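You operate a simulated robot arm through the tools that you are given. There is no shell and no other tool.

Carry out the task below with a simulated two-armed robot. There is one attempt and no reset: what you move stays moved.

JOB
Wax cup A's foot, dip it half way in white and leave it on the wire rack under the lamp.
Fine: melt the wax first and switch the wax heater off after; switch the lamp on; wax only the bottom centimetre; one dip of about 3 seconds.

Only the result counts: the job must be done as asked and must still hold three seconds after the hand-in. Knocking over, shifting, dropping, spilling or breaking anything else fails it.

ROBOT AND FRAMES
Two 7-joint arms with fingered hands on one trunk that stands fixed in place. Base frame: the origin is at the foot of the trunk, x ahead of it, y to its left, z up. Lengths are in cm, angles in degrees, forces in N, time in s.
The left shoulder is at [7, 16.6, 119.3], the right one opposite. With the tool pointing down near the work surface each hand reaches from about 46 to 96 cm from the base axis, measured 20 degrees to its own side. Payload 4.1 kg a hand.
Tool frame (each hand has its own): the origin (TCP) lies between the finger pads and is the grasp point; the fingertips stand 3.2 cm ahead of it; z points along the fingers, y is the line along which they close. The gripper opens to 10.8 cm; its body begins 3.8 cm behind the TCP. The gripper is a hand of 4 fingers: y runs from the thumb to the fingers, the wrist lies at [-1.6, -10.8, -18.6] in the tool frame, and closing takes about 1.5 s.
Orientation is told as [roll, pitch, yaw] about the base's x, y, z axes, in that order, counted from this pose: with the fingers straight down and the wrist toward the robot, the tool's x, y and z point along [0, 1, 0], [1, 0, 0] and [0, 0, -1] of the base frame.

CONTROLS
- The arms move only by the tool arm_command. It takes "left_commands", "right_commands" or both (then of equal length, played together; a hand with none holds still); each is a list of rows, each a list of 6 numbers: the turn, a rotation vector about the tool's x, y, z in units of 5 degrees (1.0 is 5 degrees), then the shift along the tool's x, y, z in units of 25 mm (1.0 is 25 mm). In form: [[rx, ry, rz, x, y, z], ...]. A call has 1 to 20 rows; each row shifts and turns the commanded pose from where the row before left it, along the tool's axes as they then stand. "left_grip" and "right_grip" are, for a hand that has rows, the closure in counts, from 0 (fully open) to 255 (shut), set as the call begins (left out, the last holds). A call with a number of a shift or a turn outside -1 to 1 is refused whole. Rows are played at 5 a second. More than 5 cm and 8.6 degrees between two rows, or a gripper value outside its range, and nothing of the call is played. A pose out of reach is approached as far as the arm can. The call stops where the force on the tool passes 40 N (or 10 N more than at its start, if that is more) or the arm is blocked; 0.2 s more then pass. Each finger travels about 4.5 cm/s and halts on what it meets, pressing with about 29 N; the grip force reading is that of the motor and also rises with nothing between the fingers. The clock runs only during rows and for 0.2 s after the last one: add rows that do not move to give the fingers time. It gives the time, the measured TCP pose, the force on the tool (base axes), the opening and the grip force at its end, in the units of the frame above (readings bear some noise), with the torque about the TCP (base axes, N m) and any sound that the robot's microphone picked up, and new pictures: "views" is both (left out), scene, wrist or none (wrist: the cameras of the hands that moved).
- Cameras (640 x 400 px; columns grow to the right, rows downward): "scene" is now at [14.96, -2.98, 143.77]; the picture's right is [-0.31, -0.95, 0.00], its down [-0.50, 0.16, -0.85] and it looks along [0.81, -0.26, -0.52] (base axes); focal length 321 px, centre (320, 200). "left" rides on the left gripper at [-6.4, -9.3, -13.2] in its tool frame; the picture's right is [-0.80, -0.28, 0.53], its down [0.55, -0.71, 0.45] and it looks along [0.25, 0.65, 0.72] (tool axes); focal length 247 px, centre (320, 200). "right" rides on the right gripper at [6.4, -9.2, -13.2] in its tool frame; the picture's right is [-0.80, 0.28, -0.53], its down [-0.55, -0.71, 0.45] and it looks along [-0.25, 0.65, 0.72] (tool axes); focal length 247 px, centre (320, 200).
- raise_lower(by): slides the trunk up (or, below 0, down) by that many cm; the arms and the scene camera ride with it, the base frame stays. It gives what a move gives, with no picture.
- curl_fingers(index, middle, ring, thumb_bend, hand): sets how far each is bent, from 0 (flat) to 1 (curled in); at 0.3 the hand is open as for a grip, at 0.7 the pads meet at the TCP. One left out holds its place. A second passes; each finger stops where it meets its share of the squeeze, and holds until it gets a number again. A gripper value or a shape takes the hand back. It gives what a move gives, with no picture; readings hold the bend of each and the force on the fingers (four entries, about 0 where the hand has none), thumb and palm.
- grasp_type(shape, hand): the hand has 4 fingers and takes this shape, open, in about a second: jaw (thumb against the fingers, like two jaws); tri (thumb and two fingers); tip (a fingertip pinch); poke (one finger out to press); point (the index stretched); flat (the hand flat); cup (the hand cupped); fist (a fist). The gripper value then closes the fingers along that shape, each until it touches; the sizes above hold for jaw. It gives what a move gives, with no picture.
- aim_head(pan, tilt): turns the head with the scene camera to pan (to the left, within 86 degrees either way) and tilt (down, from -29 to 69), counted from straight ahead of the robot. It gives what a move gives, and a new picture of the scene camera.
- measure_at(camera, pixels): for up to 12 pixels [column, row] of the newest picture of that camera ("zoom" is the newest enlarged one), the place [x, y, z] in the base frame of the surface seen there, good to about 0.2 cm, but the place of the scene camera against the robot may be out by one fixed shift of up to 2.5 cm in any direction. The clock stands still meanwhile.
- zoom(camera, box): a new picture of the part [left, top, right, bottom] of that camera's present view, enlarged. The clock stands still meanwhile.
- finish_job(): hands the job in; it is judged then, once.

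Open the grippers and draw the arms clear of the work before you hand the job in, unless the task says otherwise.

The tools are called by a JSON object that holds its "op" and its "data". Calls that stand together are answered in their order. arm_command: Moves the arms, as the interface text tells. Its arguments: {"type":"object","properties":{"left_commands":{"type":"array","items":{"type":"array","items":{"type":"number"}}},"left_grip":{"type":"number"},"right_commands":{"type":"array","items":{"type":"array","items":{"type":"number"}}},"right_grip":{"type":"number"},"views":{"type":"string","enum":["both","scene","wrist","none"]}},"required":[]} The other tools are called the same way: raise_lower (by) moves the trunk up or down; grasp_type (shape, hand) gives the hand a shape; curl_fingers (index, middle, ring, thumb_bend, hand) moves the fingers one by one; aim_head (pan, tilt) turns the head that bears the scene camera; measure_at (camera, pixels) gives the place of the surface under pixels of a picture; zoom (camera, box) takes an enlarged picture of a part of a camera's view; finish_job () hands the job in.

At the start:

```text
clock: 0.0
left_tool_pos: [60.01, 14.73, 123.7]
left_orientation: [0.0, 0.1, 0.0]
left_ft_force: [0.1, -0.4, -0.2]
left_torque: [0.02, -0.01, -0.01]
left_gripper_width: 10.76
left_gripper_force: 0.1
left_shape: jaw
left_bend: [0.3, 0.3, 0.3, 0.3]
left_finger forces: [0.0, 0.1, 0.0, 0.0, 0.1, 0.0]
right_tool_pos: [55.6, -37.96, 124.1]
right_orientation: [0.0, 0.0, 0.0]
right_ft_force: [0.4, 0.2, -0.1]
right_torque: [-0.01, -0.02, 0.0]
right_gripper_width: 10.75
right_gripper_force: 0.1
right_shape: jaw
right_bend: [0.3, 0.3, 0.3, 0.3]
right_finger forces: [0.0, 0.0, 0.1, 0.0, 0.1, 0.0]
trunk travel left (down, up): [-70.0, 24.0]
head pan, tilt (commanded): [-18.1, 31.6]
```

scene: 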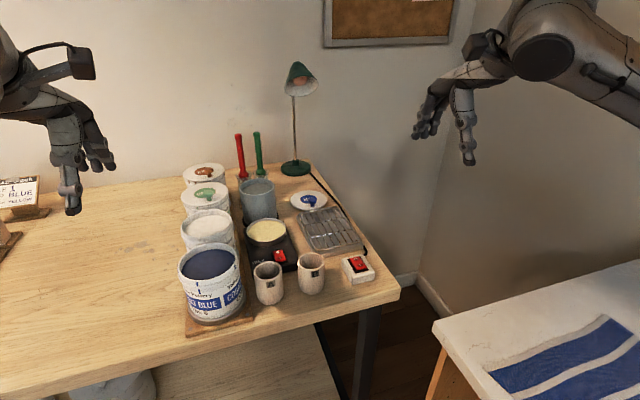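
right: 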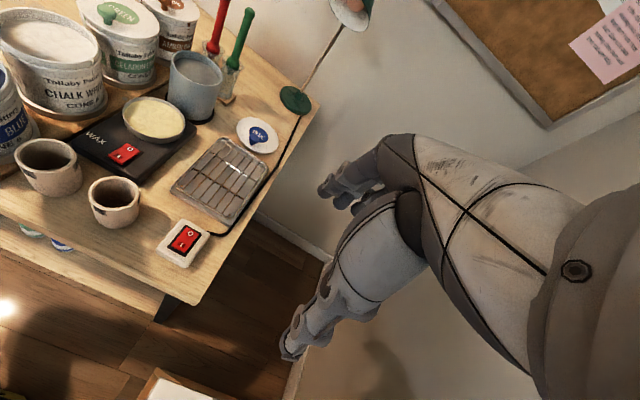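
left: 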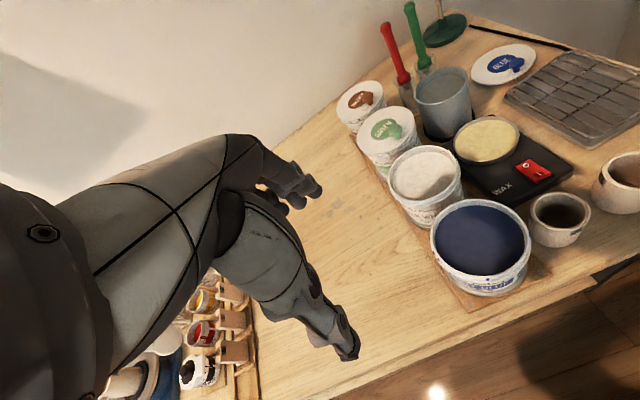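

The scene shows the cups near (268,283) and (311,272), wax pan at (267,232), red switches at (280,256) and (357,265), and paint buckets on the left. I zoom in to read labels.

{"op": "zoom", "data": {"camera": "scene", "box": [170, 200, 410, 350]}}

{"op": "zoom", "data": {"camera": "scene", "box": [170, 50, 410, 200]}}

{"op": "zoom", "data": {"camera": "right", "box": [0, 80, 240, 280]}}

{"op": "zoom", "data": {"camera": "left", "box": [400, 100, 640, 300]}}

```text
2.67 times, centred on (290, 275) of scene
```

zoom: 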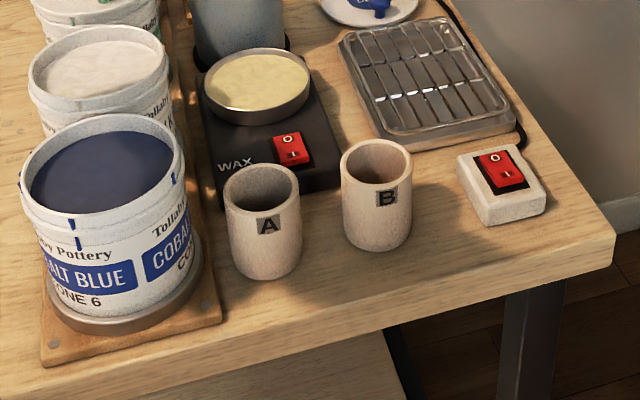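

```text
2.67 times, centred on (290, 125) of scene
```

zoom: 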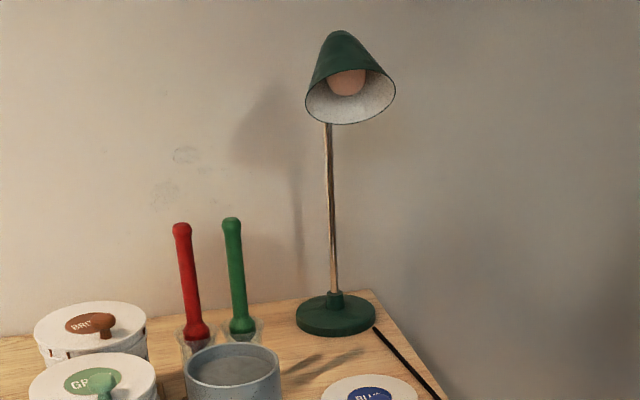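

```text
2.00 times, centred on (120, 180) of right
```

zoom: 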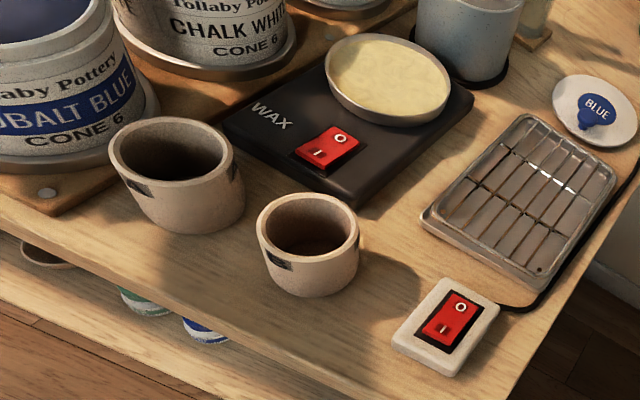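

```text
2.00 times, centred on (520, 200) of left
```

zoom: 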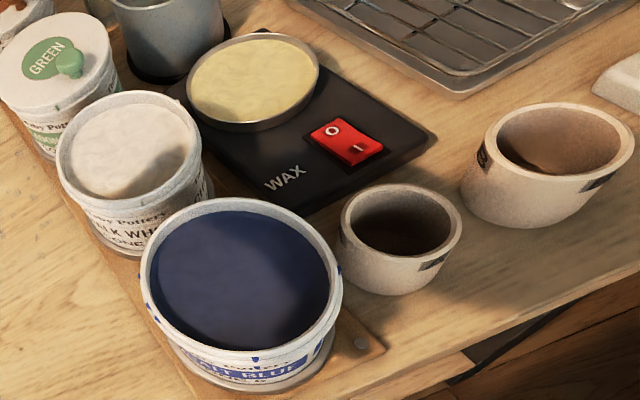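

I look around the rest of the workspace for relevant items: the left side first, where a sign is visible at (18,192).

{"op": "aim_head", "data": {"pan": 30, "tilt": 35}}

```text
clock: 1.2
left_tool_pos: [59.83, 14.71, 123.75]
left_orientation: [0.0, 0.0, -0.1]
left_ft_force: [0.2, 1.0, -0.1]
left_torque: [0.03, -0.03, -0.01]
left_gripper_width: 10.77
left_gripper_force: 0.0
left_shape: jaw
left_bend: [0.3, 0.3, 0.3, 0.3]
left_finger forces: [0.0, 0.0, 0.0, 0.0, 0.0, 0.0]
right_tool_pos: [55.67, -37.96, 124.07]
right_orientation: [0.0, 0.0, 0.0]
right_ft_force: [0.4, 0.2, 0.1]
right_torque: [0.01, 0.01, 0.02]
right_gripper_width: 10.74
right_gripper_force: 0.0
right_shape: jaw
right_bend: [0.3, 0.3, 0.3, 0.3]
right_finger forces: [0.0, 0.0, 0.1, 0.1, 0.1, 0.0]
trunk travel left (down, up): [-70.0, 24.0]
head pan, tilt (commanded): [30.0, 35.0]
```

scene: 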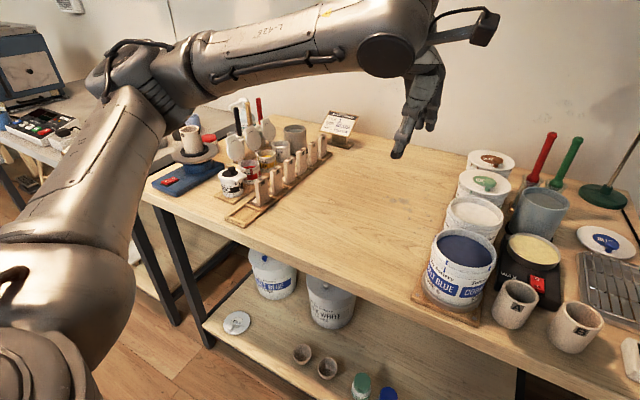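

The left half is a separate station, irrelevant to this job. I zoom in on the buckets, water jar and the red/green tools at right.

{"op": "zoom", "data": {"camera": "scene", "box": [410, 120, 640, 264]}}

{"op": "zoom", "data": {"camera": "scene", "box": [310, 100, 370, 150]}}

{"op": "aim_head", "data": {"pan": -20, "tilt": 38}}

```text
2.78 times, centred on (525, 192) of scene
```

zoom: 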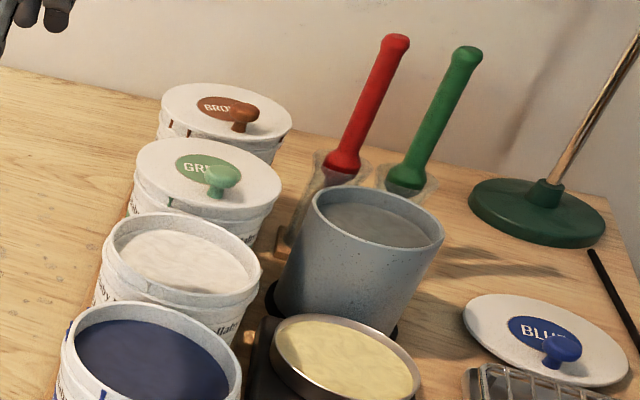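

```text
8.00 times, centred on (340, 125) of scene
```

zoom: 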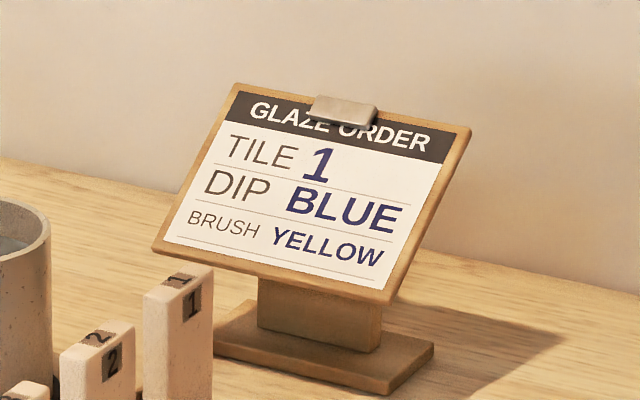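

```text
clock: 2.3
left_tool_pos: [59.88, 14.61, 123.68]
left_orientation: [0.0, 0.0, 0.0]
left_ft_force: [0.2, 0.3, 0.6]
left_torque: [0.03, 0.04, -0.02]
left_gripper_width: 10.75
left_gripper_force: 0.1
left_shape: jaw
left_bend: [0.3, 0.3, 0.3, 0.3]
left_finger forces: [0.1, 0.1, 0.0, 0.0, 0.0, 0.1]
right_tool_pos: [55.67, -37.94, 124.24]
right_orientation: [0.0, 0.0, -0.1]
right_ft_force: [0.4, -0.6, -0.6]
right_torque: [0.01, 0.01, -0.01]
right_gripper_width: 10.75
right_gripper_force: 0.2
right_shape: jaw
right_bend: [0.3, 0.3, 0.3, 0.3]
right_finger forces: [0.0, 0.1, 0.1, 0.0, 0.1, 0.1]
trunk travel left (down, up): [-70.0, 24.0]
head pan, tilt (commanded): [-20.0, 38.0]
```

scene: 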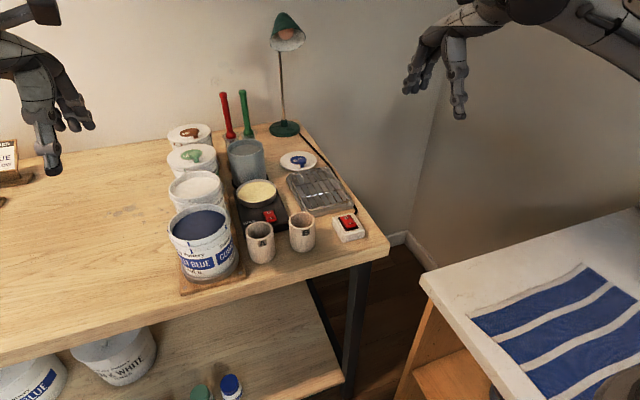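

I measure key points with the right wrist camera (more trustworthy) and the same points with the scene camera to find the scene shift.

{"op": "measure_at", "data": {"camera": "right", "pixels": [[50, 145], [114, 178], [130, 148], [118, 158], [189, 233], [180, 245], [155, 118], [222, 180], [257, 138], [295, 100], [176, 253], [40, 40]]}}

{"op": "measure_at", "data": {"camera": "scene", "pixels": [[257, 194], [320, 188], [285, 18], [197, 186], [200, 223], [298, 158], [284, 130], [345, 219], [350, 227], [250, 147]]}}

{"op": "zoom", "data": {"camera": "scene", "box": [160, 110, 400, 300]}}

```text
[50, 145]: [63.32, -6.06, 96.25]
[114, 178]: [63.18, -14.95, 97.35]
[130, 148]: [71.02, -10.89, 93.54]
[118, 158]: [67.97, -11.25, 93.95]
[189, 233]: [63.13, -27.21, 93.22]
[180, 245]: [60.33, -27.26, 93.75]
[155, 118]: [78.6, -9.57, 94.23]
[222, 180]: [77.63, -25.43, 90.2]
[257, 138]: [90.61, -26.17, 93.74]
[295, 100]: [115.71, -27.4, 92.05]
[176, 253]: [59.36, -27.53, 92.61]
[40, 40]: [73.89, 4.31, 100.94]
```

```text
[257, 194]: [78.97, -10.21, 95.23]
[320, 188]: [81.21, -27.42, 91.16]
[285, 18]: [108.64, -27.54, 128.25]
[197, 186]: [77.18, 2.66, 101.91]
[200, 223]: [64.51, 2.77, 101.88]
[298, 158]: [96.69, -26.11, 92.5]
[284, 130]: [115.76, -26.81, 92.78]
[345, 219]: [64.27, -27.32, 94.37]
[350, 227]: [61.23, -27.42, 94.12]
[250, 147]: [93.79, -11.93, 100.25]
```

```text
2.11 times, centred on (280, 205) of scene
```

zoom: 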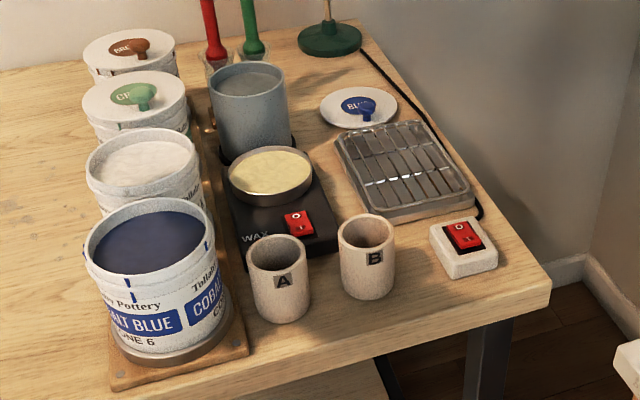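

I measure cup A's rim and foot, table points, white bucket rim/glaze surface, and the wax pan in the enlarged picture.

{"op": "measure_at", "data": {"camera": "zoom", "pixels": [[247, 254], [307, 252], [277, 240], [281, 272], [284, 322], [284, 328], [340, 235], [394, 234], [367, 217], [369, 252], [370, 299], [370, 306]]}}

{"op": "measure_at", "data": {"camera": "zoom", "pixels": [[86, 162], [205, 161], [145, 127], [147, 198], [145, 160], [230, 165], [312, 162], [270, 146], [271, 202], [271, 178], [271, 194], [40, 200]]}}

{"op": "measure_at", "data": {"camera": "zoom", "pixels": [[338, 135], [424, 121], [472, 186], [369, 210], [356, 160], [399, 180], [434, 175], [470, 210], [299, 226], [296, 213], [465, 240], [459, 227]]}}

```text
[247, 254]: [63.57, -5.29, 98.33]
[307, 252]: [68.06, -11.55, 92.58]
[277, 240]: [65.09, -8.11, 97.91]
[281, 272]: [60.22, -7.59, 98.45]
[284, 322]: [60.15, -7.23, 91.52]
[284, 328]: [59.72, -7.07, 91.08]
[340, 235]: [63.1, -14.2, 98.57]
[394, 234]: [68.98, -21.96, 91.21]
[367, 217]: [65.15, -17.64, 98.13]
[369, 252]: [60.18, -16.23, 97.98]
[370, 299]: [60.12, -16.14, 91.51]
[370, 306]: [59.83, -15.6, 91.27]
```

```text
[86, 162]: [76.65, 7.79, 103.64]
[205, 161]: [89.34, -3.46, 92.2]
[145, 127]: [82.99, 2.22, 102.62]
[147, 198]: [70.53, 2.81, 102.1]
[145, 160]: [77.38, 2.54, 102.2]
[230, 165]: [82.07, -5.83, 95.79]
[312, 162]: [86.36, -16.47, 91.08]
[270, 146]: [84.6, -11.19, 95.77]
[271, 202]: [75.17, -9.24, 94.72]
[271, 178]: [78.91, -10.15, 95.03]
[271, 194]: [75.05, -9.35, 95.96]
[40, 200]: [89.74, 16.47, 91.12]
```

```text
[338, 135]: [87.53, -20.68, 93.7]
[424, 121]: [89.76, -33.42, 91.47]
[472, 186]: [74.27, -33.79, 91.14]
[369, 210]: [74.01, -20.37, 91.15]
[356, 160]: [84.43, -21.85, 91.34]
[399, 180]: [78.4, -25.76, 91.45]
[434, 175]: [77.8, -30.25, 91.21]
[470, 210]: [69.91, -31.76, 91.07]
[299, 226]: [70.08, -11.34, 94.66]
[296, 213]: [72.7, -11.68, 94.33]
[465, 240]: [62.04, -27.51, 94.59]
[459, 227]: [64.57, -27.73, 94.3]
```

Table is at about z 91.1 (scene), cup A about 7.2 cm tall and 5.5 cm wide, both rockers are raised on their near ("I") halves. I put the right hand in the poke shape and look at where its finger tip sits.

{"op": "grasp_type", "data": {"shape": "poke", "hand": "right"}}

{"op": "aim_head", "data": {"pan": -40, "tilt": 30}}

```text
clock: 3.2
left_tool_pos: [59.97, 14.81, 123.67]
left_orientation: [0.1, 0.0, -0.1]
left_ft_force: [-0.3, -0.5, 0.2]
left_torque: [-0.03, -0.02, 0.01]
left_gripper_width: 10.76
left_gripper_force: 0.1
left_shape: jaw
left_bend: [0.3, 0.3, 0.3, 0.3]
left_finger forces: [0.0, 0.0, 0.0, 0.0, 0.0, 0.1]
right_tool_pos: [55.65, -37.85, 124.17]
right_orientation: [-0.1, -0.1, 0.0]
right_ft_force: [-0.1, -0.3, 0.2]
right_torque: [-0.02, 0.0, 0.0]
right_gripper_width: 0.02
right_gripper_force: 0.1
right_shape: poke
right_bend: [0.7, 0.7, 0.99, 1.0]
right_finger forces: [0.0, 0.0, 0.1, 0.0, 0.1, 0.0]
trunk travel left (down, up): [-70.0, 24.0]
head pan, tilt (commanded): [-20.0, 38.0]
```

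```text
clock: 4.1
left_tool_pos: [59.86, 14.64, 123.74]
left_orientation: [0.1, 0.0, 0.1]
left_ft_force: [-0.1, 1.3, 0.4]
left_torque: [-0.01, -0.01, -0.03]
left_gripper_width: 10.75
left_gripper_force: 0.1
left_shape: jaw
left_bend: [0.3, 0.3, 0.3, 0.3]
left_finger forces: [0.1, 0.0, 0.1, 0.1, 0.0, 0.0]
right_tool_pos: [55.54, -37.97, 124.2]
right_orientation: [-0.1, 0.0, -0.1]
right_ft_force: [0.0, -0.2, -0.5]
right_torque: [0.01, 0.01, -0.01]
right_gripper_width: 0.0
right_gripper_force: 0.0
right_shape: poke
right_bend: [0.7, 0.7, 0.99, 1.0]
right_finger forces: [0.0, 0.0, 0.0, 0.1, 0.0, 0.1]
trunk travel left (down, up): [-70.0, 24.0]
head pan, tilt (commanded): [-40.0, 30.0]
```

scene: 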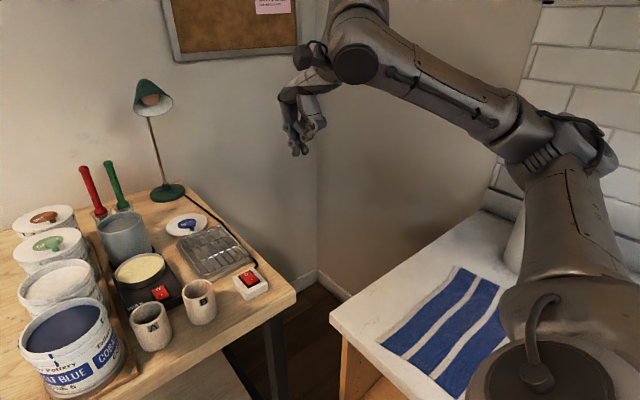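

The right hand is at about (303,130). I zoom in on it to see the poke shape.

{"op": "zoom", "data": {"camera": "scene", "box": [250, 30, 390, 170]}}

{"op": "arm_command", "data": {"right_commands": [[0, 0, 0, 0, 0, 0]], "views": "wrist"}}

```text
2.86 times, centred on (320, 100) of scene
```

zoom: 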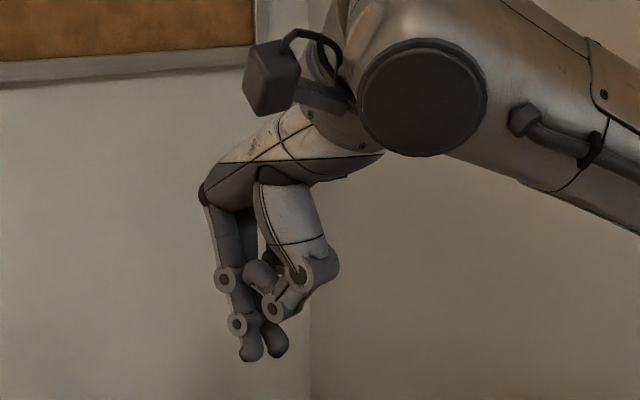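

```text
clock: 4.5
left_tool_pos: [59.8, 14.75, 123.63]
left_orientation: [0.0, 0.0, 0.0]
left_ft_force: [-0.4, -0.5, 0.5]
left_torque: [0.02, -0.01, 0.0]
left_gripper_width: 10.77
left_gripper_force: 0.1
left_shape: jaw
left_bend: [0.3, 0.3, 0.3, 0.3]
left_finger forces: [0.0, 0.0, 0.0, 0.1, 0.1, 0.0]
right_tool_pos: [55.62, -37.89, 124.21]
right_orientation: [0.0, 0.0, -0.1]
right_ft_force: [-0.6, 0.4, -0.5]
right_torque: [0.01, -0.02, 0.03]
right_gripper_width: 0.0
right_gripper_force: 0.1
right_shape: poke
right_bend: [0.7, 0.7, 0.99, 1.0]
right_finger forces: [0.0, 0.0, 0.1, 0.0, 0.0, 0.0]
trunk travel left (down, up): [-70.0, 24.0]
head pan, tilt (commanded): [-40.0, 30.0]
```

right: 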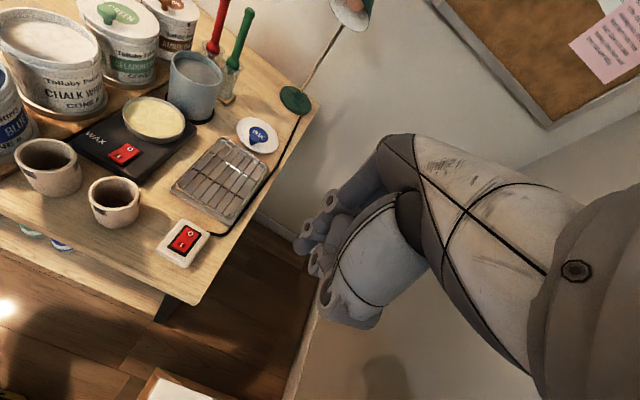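

Two fingers hang down with tips near (250,356) and (275,352) in the enlarged picture. I measure them against the reported TCP.

{"op": "measure_at", "data": {"camera": "zoom", "pixels": [[250, 358], [276, 353], [237, 325], [273, 309], [325, 280], [296, 275]]}}

{"op": "measure_at", "data": {"camera": "right", "pixels": [[302, 245], [332, 200], [310, 225], [318, 256], [325, 305], [345, 325]]}}

{"op": "zoom", "data": {"camera": "right", "box": [270, 160, 430, 340]}}

```text
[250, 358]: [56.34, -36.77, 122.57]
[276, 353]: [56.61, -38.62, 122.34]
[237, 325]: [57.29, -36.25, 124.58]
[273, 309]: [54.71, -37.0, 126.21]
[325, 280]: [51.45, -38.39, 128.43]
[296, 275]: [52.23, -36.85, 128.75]
```

```text
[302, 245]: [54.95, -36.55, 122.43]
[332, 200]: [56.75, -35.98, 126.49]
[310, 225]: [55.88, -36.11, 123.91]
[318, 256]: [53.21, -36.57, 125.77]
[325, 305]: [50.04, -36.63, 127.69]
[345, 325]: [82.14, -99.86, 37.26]
```

```text
2.22 times, centred on (350, 250) of right
```

zoom: 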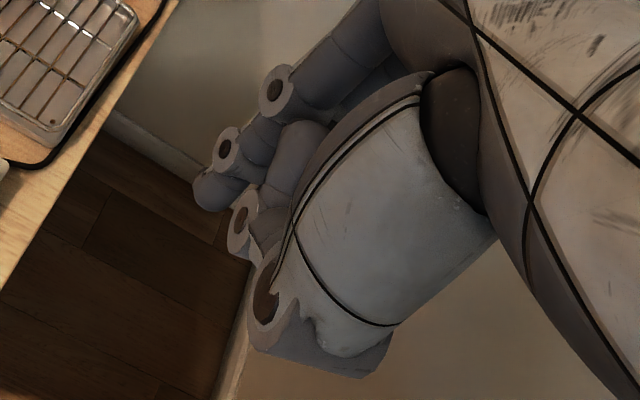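

I curl everything but the index so a single tip can press.

{"op": "curl_fingers", "data": {"hand": "right", "index": 0.6, "middle": 1.0, "ring": 1.0, "thumb_bend": 1.0}}

{"op": "zoom", "data": {"camera": "scene", "box": [250, 30, 390, 170]}}

{"op": "zoom", "data": {"camera": "right", "box": [270, 160, 430, 340]}}

```text
clock: 5.5
left_tool_pos: [59.92, 14.77, 123.65]
left_orientation: [-0.1, 0.0, 0.0]
left_ft_force: [-0.2, -0.6, -0.7]
left_torque: [-0.01, 0.02, 0.02]
left_gripper_width: 10.78
left_gripper_force: 0.2
left_shape: jaw
left_bend: [0.3, 0.3, 0.3, 0.3]
left_finger forces: [0.0, 0.0, 0.1, 0.1, 0.0, 0.1]
right_tool_pos: [55.65, -37.81, 124.19]
right_orientation: [0.0, 0.0, 0.0]
right_ft_force: [0.4, -0.1, -0.2]
right_torque: [0.01, -0.02, -0.03]
right_gripper_width: 2.76
right_gripper_force: 0.0
right_shape: fingers
right_bend: [0.56, 1.0, 1.0, 1.0]
right_finger forces: [0.0, 0.0, 0.0, 0.0, 0.0, 0.0]
trunk travel left (down, up): [-70.0, 24.0]
head pan, tilt (commanded): [-40.0, 30.0]
```

```text
2.86 times, centred on (320, 100) of scene
```

zoom: 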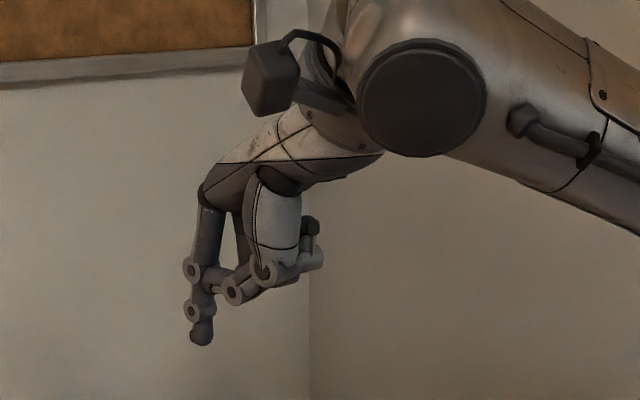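

```text
2.22 times, centred on (350, 250) of right
```

zoom: 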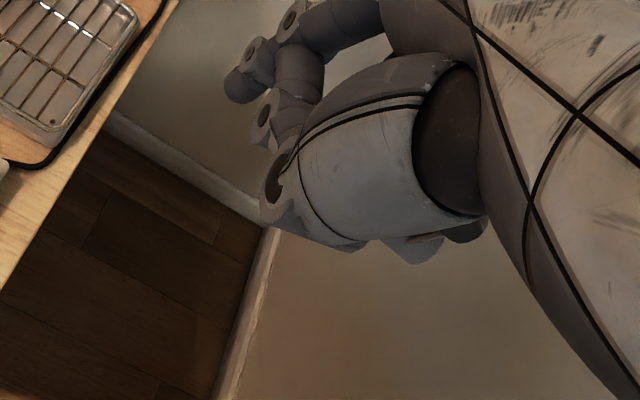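

The index now stands alone with its tip at (238,92) of the enlarged wrist picture. I measure it there, and on the scene picture.

{"op": "measure_at", "data": {"camera": "zoom", "pixels": [[238, 92], [234, 84], [245, 96], [254, 60], [264, 118], [276, 180]]}}

{"op": "measure_at", "data": {"camera": "scene", "pixels": [[320, 147], [320, 145], [317, 139], [312, 124], [332, 131]]}}

```text
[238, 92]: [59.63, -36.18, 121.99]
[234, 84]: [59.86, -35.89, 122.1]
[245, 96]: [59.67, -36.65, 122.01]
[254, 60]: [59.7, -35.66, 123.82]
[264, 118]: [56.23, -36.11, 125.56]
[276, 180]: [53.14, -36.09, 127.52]
```

```text
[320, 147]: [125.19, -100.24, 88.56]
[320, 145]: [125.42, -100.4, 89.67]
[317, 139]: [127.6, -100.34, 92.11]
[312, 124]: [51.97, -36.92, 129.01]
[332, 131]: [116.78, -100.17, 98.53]
```

I measure the fingertip in the scene picture at the right pixel (278,146) to find the scene camera's shift.

{"op": "measure_at", "data": {"camera": "scene", "pixels": [[278, 148], [278, 146], [277, 140], [276, 125], [273, 112]]}}

{"op": "measure_at", "data": {"camera": "right", "pixels": [[257, 133], [184, 240], [155, 118], [124, 153], [230, 150], [200, 270], [80, 240]]}}

{"op": "zoom", "data": {"camera": "right", "box": [80, 120, 240, 280]}}

```text
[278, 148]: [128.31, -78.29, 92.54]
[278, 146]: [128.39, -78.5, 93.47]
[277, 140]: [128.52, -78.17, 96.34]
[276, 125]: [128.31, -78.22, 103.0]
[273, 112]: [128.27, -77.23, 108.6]
```

```text
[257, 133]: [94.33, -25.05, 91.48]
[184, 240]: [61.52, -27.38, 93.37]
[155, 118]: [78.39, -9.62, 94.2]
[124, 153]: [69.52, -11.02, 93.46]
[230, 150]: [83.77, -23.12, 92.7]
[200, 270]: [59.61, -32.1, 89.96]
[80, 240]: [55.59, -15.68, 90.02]
```

```text
2.50 times, centred on (160, 200) of right
```

zoom: 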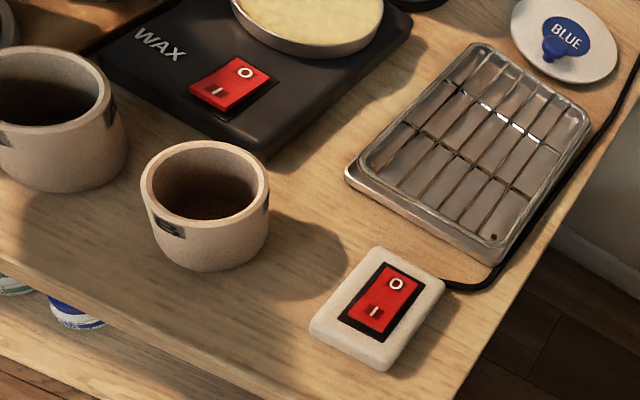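

Table top is z≈90.0 by the wrist camera (scene shift about +1.1 in z). I measure rocker halves and corners precisely in this enlarged wrist picture.

{"op": "measure_at", "data": {"camera": "zoom", "pixels": [[370, 312], [396, 284], [387, 265], [420, 282], [378, 330], [346, 310], [216, 93], [246, 72], [240, 58], [268, 78], [230, 108], [192, 88]]}}

{"op": "measure_at", "data": {"camera": "zoom", "pixels": [[205, 150], [205, 262], [142, 190], [268, 180], [335, 345], [240, 290], [370, 150], [475, 55], [500, 262], [575, 110], [470, 150], [380, 250]]}}

```text
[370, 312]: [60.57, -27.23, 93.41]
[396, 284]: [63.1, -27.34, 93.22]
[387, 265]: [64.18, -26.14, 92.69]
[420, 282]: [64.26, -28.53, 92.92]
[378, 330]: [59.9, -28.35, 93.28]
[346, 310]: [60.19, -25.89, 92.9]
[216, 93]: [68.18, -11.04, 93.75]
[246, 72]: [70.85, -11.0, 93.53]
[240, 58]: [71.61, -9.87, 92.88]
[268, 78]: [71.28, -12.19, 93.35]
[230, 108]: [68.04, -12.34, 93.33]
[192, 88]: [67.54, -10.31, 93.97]
```

```text
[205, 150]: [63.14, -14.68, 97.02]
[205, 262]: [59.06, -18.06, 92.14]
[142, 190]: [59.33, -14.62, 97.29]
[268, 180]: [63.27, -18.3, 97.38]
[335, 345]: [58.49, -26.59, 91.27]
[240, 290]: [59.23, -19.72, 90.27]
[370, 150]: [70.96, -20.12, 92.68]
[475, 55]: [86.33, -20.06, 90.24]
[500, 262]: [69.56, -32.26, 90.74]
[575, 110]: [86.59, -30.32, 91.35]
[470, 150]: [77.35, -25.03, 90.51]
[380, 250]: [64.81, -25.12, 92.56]
```

Lamp rocker "I" end is near (60.7,-27.2,93.5) and the wax rocker "I" end near (68.2,-11.0,93.8). I carry the right hand high over the wax switch and pitch it 25° so the curled fingers clear the cups.

{"op": "arm_command", "data": {"right_commands": [[0, 0, 0, 1, 0.33, 0.4], [0, 0, 0, 1, 0.33, 0.4], [0, 0, 0, 1, 0.33, 0.4], [0, 0, 0, 1, 0.33, 0.4], [0, 0, 0, 1, 0.33, 0.4], [0, 0, 0, 1, 0.33, 0.4], [0, 0, 0, 1, 0.33, 0.4], [0, 0, 0, 1, 0.33, 0.4], [0, 0, 0, 1, 0.33, 0.4], [0, 0, 0, 1, 0.33, 0.4], [1, 0, 0, 0, 0, 0], [1, 0, 0, 0, 0, 0], [1, 0, 0, 0, 0, 0], [1, 0, 0, 0, 0, 0], [1, 0, 0, 0, 0, 0], [0, 0, 0, 0, 0, 0]], "views": "wrist"}}

{"op": "aim_head", "data": {"pan": -15, "tilt": 40}}

```text
clock: 8.9
left_tool_pos: [59.87, 14.65, 123.74]
left_orientation: [0.0, 0.0, 0.1]
left_ft_force: [-0.4, -0.3, -0.1]
left_torque: [0.01, 0.0, 0.03]
left_gripper_width: 10.77
left_gripper_force: 0.0
left_shape: jaw
left_bend: [0.3, 0.3, 0.3, 0.3]
left_finger forces: [0.0, 0.0, 0.1, 0.0, 0.0, 0.0]
right_tool_pos: [63.79, -12.9, 114.17]
right_orientation: [0.0, 25.0, 0.0]
right_ft_force: [0.0, 0.6, -0.3]
right_torque: [0.0, 0.01, -0.03]
right_gripper_width: 2.67
right_gripper_force: 0.1
right_shape: fingers
right_bend: [0.56, 1.0, 1.0, 1.0]
right_finger forces: [0.0, 0.0, 0.0, 0.0, 0.1, 0.2]
trunk travel left (down, up): [-70.0, 24.0]
head pan, tilt (commanded): [-40.0, 30.0]
```

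right: 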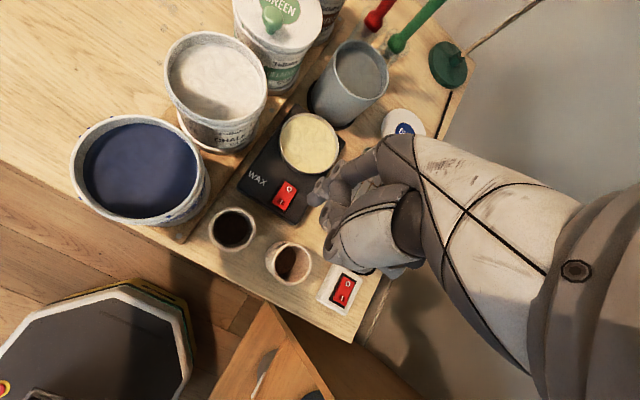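

```text
clock: 9.8
left_tool_pos: [59.85, 14.78, 123.7]
left_orientation: [0.0, 0.0, 0.0]
left_ft_force: [0.7, 0.0, 0.2]
left_torque: [0.01, 0.01, 0.02]
left_gripper_width: 10.75
left_gripper_force: 0.0
left_shape: jaw
left_bend: [0.3, 0.3, 0.3, 0.3]
left_finger forces: [0.0, 0.0, 0.0, 0.0, 0.1, 0.0]
right_tool_pos: [63.85, -12.92, 114.19]
right_orientation: [0.0, 25.1, 0.0]
right_ft_force: [-0.4, -0.2, -0.9]
right_torque: [0.05, 0.02, 0.01]
right_gripper_width: 2.68
right_gripper_force: 0.2
right_shape: fingers
right_bend: [0.56, 1.0, 1.0, 1.0]
right_finger forces: [0.0, 0.0, 0.0, 0.0, 0.1, 0.0]
trunk travel left (down, up): [-70.0, 24.0]
head pan, tilt (commanded): [-15.0, 40.0]
```

scene: 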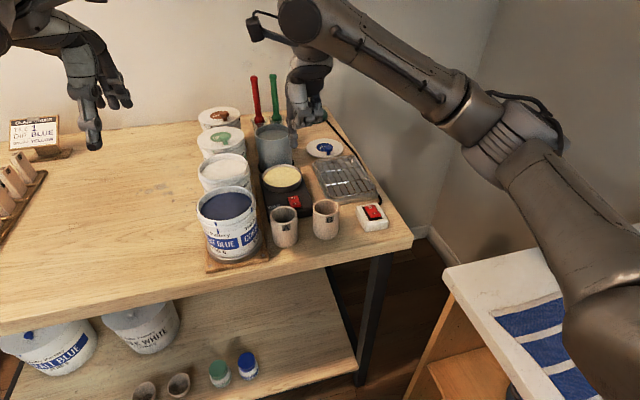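

This wrist view shows everything well: wax rocker at (284,195), cups at (233,230) and (289,262), white bucket at (216,90). I zoom to measure more exactly, including the fingertip near (315,200).

{"op": "zoom", "data": {"camera": "right", "box": [190, 100, 390, 300]}}

{"op": "zoom", "data": {"camera": "right", "box": [150, 20, 390, 160]}}

```text
2.00 times, centred on (290, 200) of right
```

zoom: 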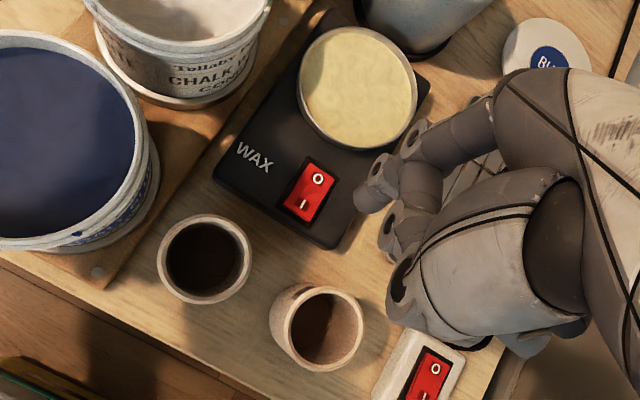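

```text
2.67 times, centred on (270, 90) of right
```

zoom: 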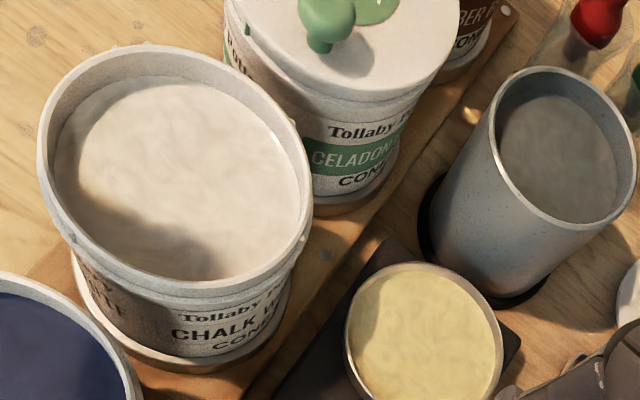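

I measure the white bucket's rim and glaze and the wax pan in this enlarged picture.

{"op": "measure_at", "data": {"camera": "zoom", "pixels": [[44, 160], [308, 215], [150, 50], [190, 285], [180, 180], [120, 230], [250, 150], [350, 330], [425, 266], [500, 345], [425, 340], [470, 310]]}}

{"op": "measure_at", "data": {"camera": "right", "pixels": [[313, 197], [319, 195], [316, 200], [321, 183], [284, 195], [280, 202], [288, 189], [232, 208], [209, 231], [255, 234], [233, 251], [258, 265]]}}

```text
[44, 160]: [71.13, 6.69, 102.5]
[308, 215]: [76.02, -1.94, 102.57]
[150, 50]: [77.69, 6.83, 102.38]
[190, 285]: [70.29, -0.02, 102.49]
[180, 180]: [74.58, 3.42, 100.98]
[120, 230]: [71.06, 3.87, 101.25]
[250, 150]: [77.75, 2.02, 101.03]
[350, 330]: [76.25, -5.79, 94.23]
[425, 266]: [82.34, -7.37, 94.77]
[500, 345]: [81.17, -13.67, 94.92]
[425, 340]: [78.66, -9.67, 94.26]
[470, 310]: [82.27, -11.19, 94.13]
```

```text
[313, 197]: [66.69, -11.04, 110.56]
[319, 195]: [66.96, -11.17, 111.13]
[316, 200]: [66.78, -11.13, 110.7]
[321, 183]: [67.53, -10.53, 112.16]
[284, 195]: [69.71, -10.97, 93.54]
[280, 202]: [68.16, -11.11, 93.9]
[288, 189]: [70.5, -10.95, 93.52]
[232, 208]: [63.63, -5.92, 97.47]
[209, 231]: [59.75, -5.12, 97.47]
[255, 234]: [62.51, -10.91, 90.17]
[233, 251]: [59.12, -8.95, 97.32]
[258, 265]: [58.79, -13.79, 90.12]
```

White bucket rim z≈102.5, glaze z≈101.0; wax surface z≈94.2 with pan rim 94.8; cup tops z≈97.4; fingertip about (66.9,-11.2,109.5). I shift the tip 1.3 cm forward and descend 9 cm, then recheck clearances.

{"op": "arm_command", "data": {"right_commands": [[0, 0, 0, 0.01, 0.4, 0.52], [0, 0, 0, 0.01, 0.4, 0.52], [0, 0, 0, 0.01, 0.4, 0.52], [0, 0, 0, 0.01, 0.4, 0.52], [0, 0, 0, 0.01, 0.4, 0.52], [0, 0, 0, 0, 0, 0.44], [0, 0, 0, 0, 0, 0]], "views": "both"}}

{"op": "zoom", "data": {"camera": "right", "box": [190, 100, 390, 300]}}

```text
clock: 11.4
left_tool_pos: [59.99, 14.67, 123.59]
left_orientation: [0.1, 0.0, 0.1]
left_ft_force: [0.2, 0.2, -0.3]
left_torque: [0.01, 0.01, -0.01]
left_gripper_width: 10.76
left_gripper_force: 0.1
left_shape: jaw
left_bend: [0.3, 0.3, 0.3, 0.3]
left_finger forces: [0.1, 0.0, 0.0, 0.0, 0.0, 0.0]
right_tool_pos: [65.07, -12.89, 105.18]
right_orientation: [0.0, 25.2, 0.1]
right_ft_force: [-1.0, -0.7, -0.5]
right_torque: [-0.02, -0.02, 0.03]
right_gripper_width: 2.64
right_gripper_force: 0.0
right_shape: fingers
right_bend: [0.56, 1.0, 1.0, 1.0]
right_finger forces: [0.1, 0.0, 0.0, 0.0, 0.1, 0.1]
trunk travel left (down, up): [-70.0, 24.0]
head pan, tilt (commanded): [-15.0, 40.0]
```

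scene: 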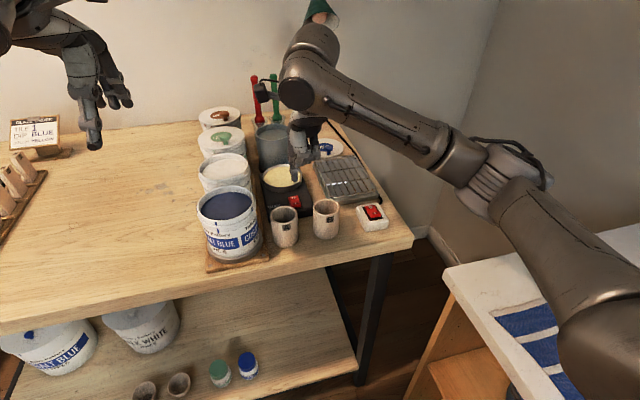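
right: 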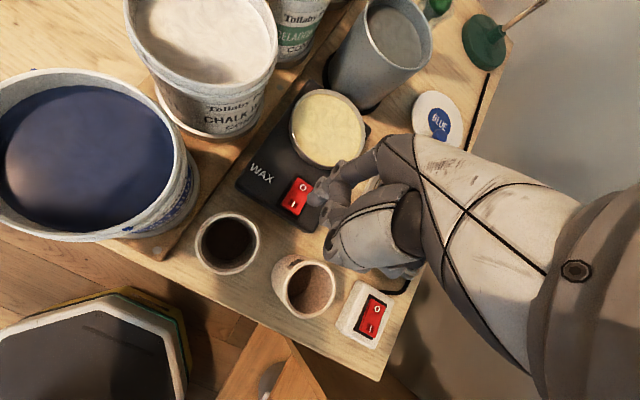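

```text
2.00 times, centred on (290, 200) of right
```

zoom: 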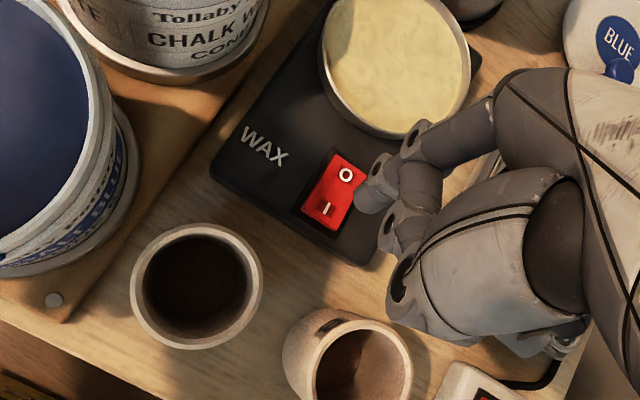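

I measure the fingertip (368,195), knuckles (390,235), (400,280) and the lowest thumb part (420,320) in the enlarged wrist picture.

{"op": "measure_at", "data": {"camera": "zoom", "pixels": [[362, 200], [368, 190], [375, 205], [388, 235], [390, 255], [400, 285], [395, 305], [440, 330], [540, 345], [326, 209], [320, 215], [345, 176]]}}

```text
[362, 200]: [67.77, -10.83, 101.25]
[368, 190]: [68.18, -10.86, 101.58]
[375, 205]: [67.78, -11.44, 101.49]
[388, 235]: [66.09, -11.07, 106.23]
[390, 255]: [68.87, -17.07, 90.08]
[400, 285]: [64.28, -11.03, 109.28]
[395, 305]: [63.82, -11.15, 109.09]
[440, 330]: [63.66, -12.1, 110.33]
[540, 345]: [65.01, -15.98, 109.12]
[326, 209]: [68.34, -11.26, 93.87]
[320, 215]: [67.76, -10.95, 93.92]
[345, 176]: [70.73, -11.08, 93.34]
```

Tip centre is about (68.0,-11.15) over the I half, lowest curled knuckle z≈106. I descend 5 cm, staying just above the rocker.

{"op": "arm_command", "data": {"right_commands": [[0, 0, 0, 0, 0.282, 0.604], [0, 0, 0, 0, 0.282, 0.604], [0, 0, 0, 0, 0.282, 0.604], [0, 0, 0, 0, 0, 0]], "views": "wrist"}}

{"op": "zoom", "data": {"camera": "right", "box": [240, 130, 400, 230]}}

{"op": "measure_at", "data": {"camera": "zoom", "pixels": [[300, 220], [280, 230], [310, 210]]}}

```text
clock: 12.4
left_tool_pos: [59.91, 14.66, 123.64]
left_orientation: [0.0, 0.0, -0.1]
left_ft_force: [-0.3, 0.4, 0.4]
left_torque: [0.02, 0.01, -0.05]
left_gripper_width: 10.76
left_gripper_force: 0.1
left_shape: jaw
left_bend: [0.3, 0.3, 0.3, 0.3]
left_finger forces: [0.1, 0.1, 0.0, 0.0, 0.1, 0.0]
right_tool_pos: [65.14, -12.74, 100.04]
right_orientation: [0.0, 25.0, 0.0]
right_ft_force: [-0.8, -0.6, 0.8]
right_torque: [0.02, 0.02, 0.02]
right_gripper_width: 2.66
right_gripper_force: 0.0
right_shape: fingers
right_bend: [0.57, 1.0, 1.0, 1.0]
right_finger forces: [0.1, 0.1, 0.0, 0.1, 0.1, 0.1]
trunk travel left (down, up): [-70.0, 24.0]
head pan, tilt (commanded): [-15.0, 40.0]
```

right: 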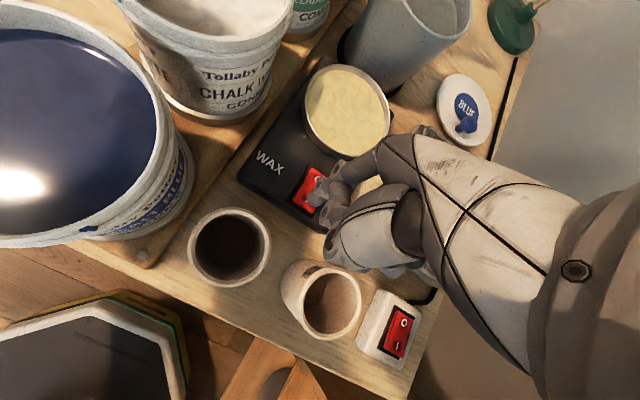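

```text
4.00 times, centred on (320, 180) of right
```

zoom: 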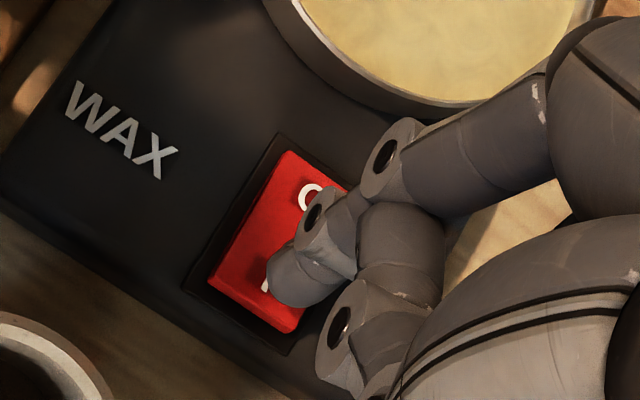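

```text
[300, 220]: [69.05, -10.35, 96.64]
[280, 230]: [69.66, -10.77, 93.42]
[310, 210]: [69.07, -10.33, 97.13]
```

The tip sits over the "I" mark (267,285 in the enlargement). I press down in small steps, watching the force.

{"op": "arm_command", "data": {"right_commands": [[0, 0, 0, 0, 0.068, 0.145], [0, 0, 0, 0, 0.068, 0.145], [0, 0, 0, 0, 0, 0]], "views": "none"}}

```text
clock: 13.2
left_tool_pos: [59.83, 14.83, 123.56]
left_orientation: [0.0, 0.0, 0.0]
left_ft_force: [0.0, -0.3, -0.1]
left_torque: [-0.01, -0.02, 0.03]
left_gripper_width: 10.77
left_gripper_force: 0.0
left_shape: jaw
left_bend: [0.3, 0.3, 0.3, 0.3]
left_finger forces: [0.0, 0.0, 0.1, 0.0, 0.0, 0.0]
right_tool_pos: [65.15, -12.77, 99.33]
right_orientation: [0.0, 25.0, 0.1]
right_ft_force: [0.4, -0.1, 0.4]
right_torque: [0.01, -0.02, -0.01]
right_gripper_width: 2.65
right_gripper_force: 0.1
right_shape: fingers
right_bend: [0.57, 1.0, 1.0, 1.0]
right_finger forces: [0.1, 0.1, 0.0, 0.0, 0.0, 0.0]
trunk travel left (down, up): [-70.0, 24.0]
head pan, tilt (commanded): [-15.0, 40.0]
```

No contact yet (force about 0). I keep lowering in 0.25 cm steps.

{"op": "arm_command", "data": {"right_commands": [[0, 0, 0, 0, 0.042, 0.091], [0, 0, 0, 0, 0.042, 0.091], [0, 0, 0, 0, 0, 0]], "views": "wrist"}}

{"op": "zoom", "data": {"camera": "right", "box": [240, 130, 400, 230]}}

```text
clock: 14.0
left_tool_pos: [59.95, 14.73, 123.62]
left_orientation: [0.1, 0.2, 0.0]
left_ft_force: [0.0, -1.0, -0.5]
left_torque: [0.01, 0.04, 0.0]
left_gripper_width: 10.79
left_gripper_force: 0.0
left_shape: jaw
left_bend: [0.3, 0.3, 0.3, 0.3]
left_finger forces: [0.0, 0.0, 0.0, 0.0, 0.1, 0.0]
right_tool_pos: [65.17, -12.81, 98.85]
right_orientation: [0.0, 25.1, 0.0]
right_ft_force: [-0.2, 0.4, -0.2]
right_torque: [-0.01, -0.02, -0.01]
right_gripper_width: 2.63
right_gripper_force: 0.0
right_shape: fingers
right_bend: [0.57, 1.0, 1.0, 1.0]
right_finger forces: [0.1, 0.0, 0.0, 0.1, 0.0, 0.0]
trunk travel left (down, up): [-70.0, 24.0]
head pan, tilt (commanded): [-15.0, 40.0]
heard: click
```

right: 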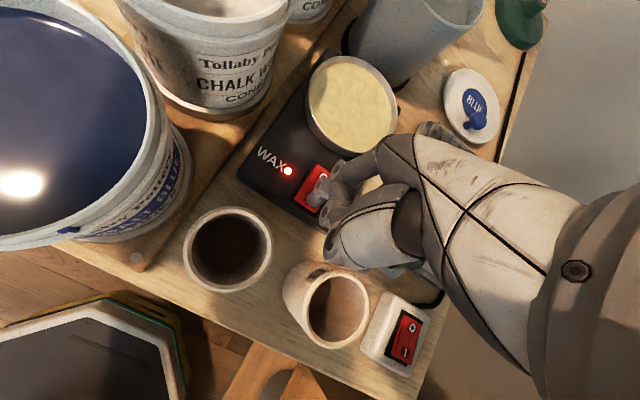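

```text
4.00 times, centred on (320, 180) of right
```

zoom: 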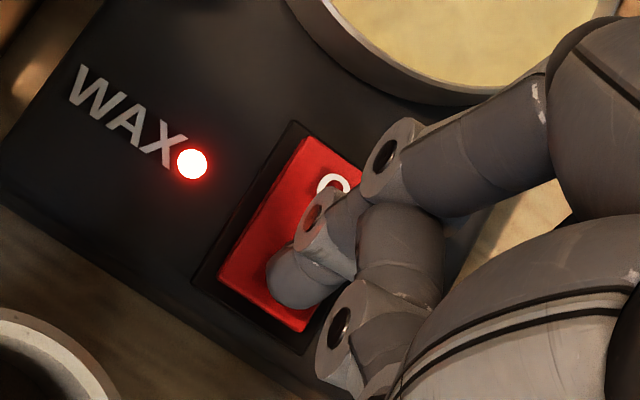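

The heater clicked on and its red lamp glows at (288,170). I lift, move over the lamp switch and come down to about 1.5 cm above its "I" half.

{"op": "arm_command", "data": {"right_commands": [[0, 0, 0, 0, -0.423, -0.906], [0, 0, 0, 0, -0.423, -0.906], [0, 0, 0, 0, -0.423, -0.906], [0, 0, 0, -0.914, -0.383, 0.179], [0, 0, 0, -0.914, -0.383, 0.179], [0, 0, 0, -0.914, -0.383, 0.179], [0, 0, 0, -0.914, -0.383, 0.179], [0, 0, 0, -0.914, -0.383, 0.179], [0, 0, 0, -0.914, -0.383, 0.179], [0, 0, 0, -0.914, -0.383, 0.179], [0, 0, 0, 0, 0.344, 0.737], [0, 0, 0, 0, 0.344, 0.737], [0, 0, 0, 0, 0.344, 0.737], [0, 0, 0, 0, 0, 0]], "views": "wrist"}}

{"op": "zoom", "data": {"camera": "right", "box": [240, 130, 400, 230]}}

```text
clock: 17.0
left_tool_pos: [59.89, 14.74, 123.7]
left_orientation: [-0.1, 0.2, 0.1]
left_ft_force: [0.2, -0.3, -0.7]
left_torque: [0.01, 0.05, 0.02]
left_gripper_width: 10.76
left_gripper_force: 0.1
left_shape: jaw
left_bend: [0.3, 0.3, 0.3, 0.3]
left_finger forces: [0.1, 0.0, 0.0, 0.0, 0.0, 0.0]
right_tool_pos: [57.72, -28.91, 100.47]
right_orientation: [0.0, 25.1, 0.0]
right_ft_force: [-0.4, -0.1, 0.0]
right_torque: [0.0, -0.01, -0.01]
right_gripper_width: 2.61
right_gripper_force: 0.0
right_shape: fingers
right_bend: [0.57, 1.0, 1.0, 1.0]
right_finger forces: [0.1, 0.1, 0.1, 0.0, 0.0, 0.1]
trunk travel left (down, up): [-70.0, 24.0]
head pan, tilt (commanded): [-15.0, 40.0]
```

right: 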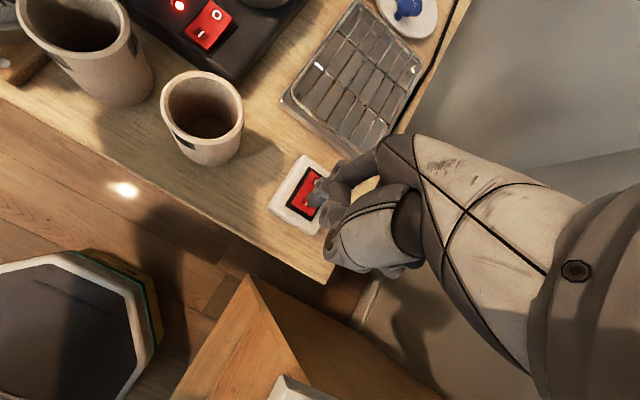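

```text
4.00 times, centred on (320, 180) of right
```

zoom: 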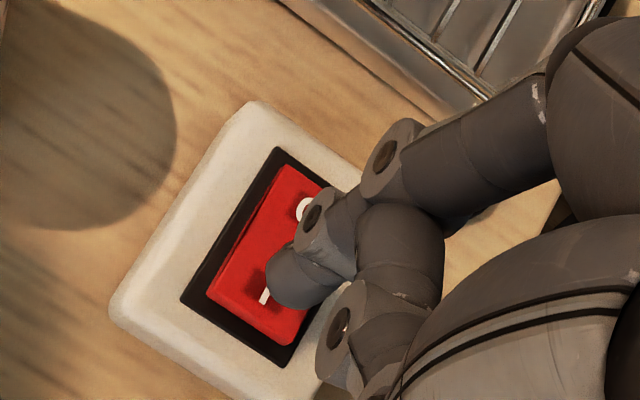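

The alignment matches the wax press (tip by the "I" mark). I lower until it clicks.

{"op": "arm_command", "data": {"right_commands": [[0, 0, 0, 0, 0.1, 0.22], [0, 0, 0, 0, 0.1, 0.22], [0, 0, 0, 0, 0.035, 0.075], [0, 0, 0, 0, 0.035, 0.075], [0, 0, 0, 0, 0, 0]], "views": "wrist"}}

```text
clock: 18.2
left_tool_pos: [59.96, 14.71, 123.75]
left_orientation: [0.0, 0.1, 0.0]
left_ft_force: [0.2, -0.2, -0.1]
left_torque: [0.03, 0.01, 0.0]
left_gripper_width: 10.77
left_gripper_force: 0.1
left_shape: jaw
left_bend: [0.3, 0.3, 0.3, 0.3]
left_finger forces: [0.0, 0.0, 0.1, 0.0, 0.1, 0.0]
right_tool_pos: [57.52, -28.82, 98.55]
right_orientation: [0.0, 25.1, 0.0]
right_ft_force: [-0.6, -0.8, 0.1]
right_torque: [0.02, 0.01, -0.01]
right_gripper_width: 2.61
right_gripper_force: 0.1
right_shape: fingers
right_bend: [0.57, 1.0, 1.0, 1.0]
right_finger forces: [0.0, 0.0, 0.0, 0.0, 0.1, 0.2]
trunk travel left (down, up): [-70.0, 24.0]
head pan, tilt (commanded): [-15.0, 40.0]
heard: click
```

right: 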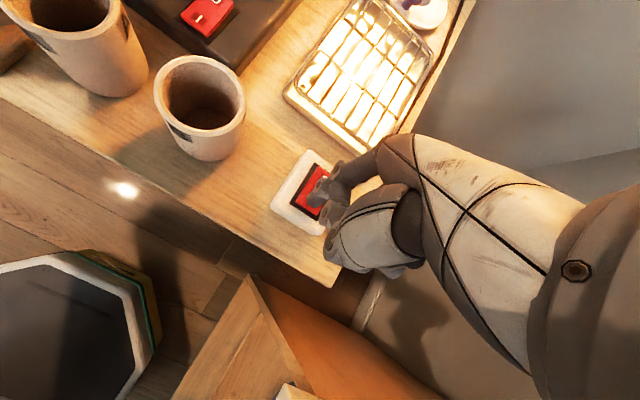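

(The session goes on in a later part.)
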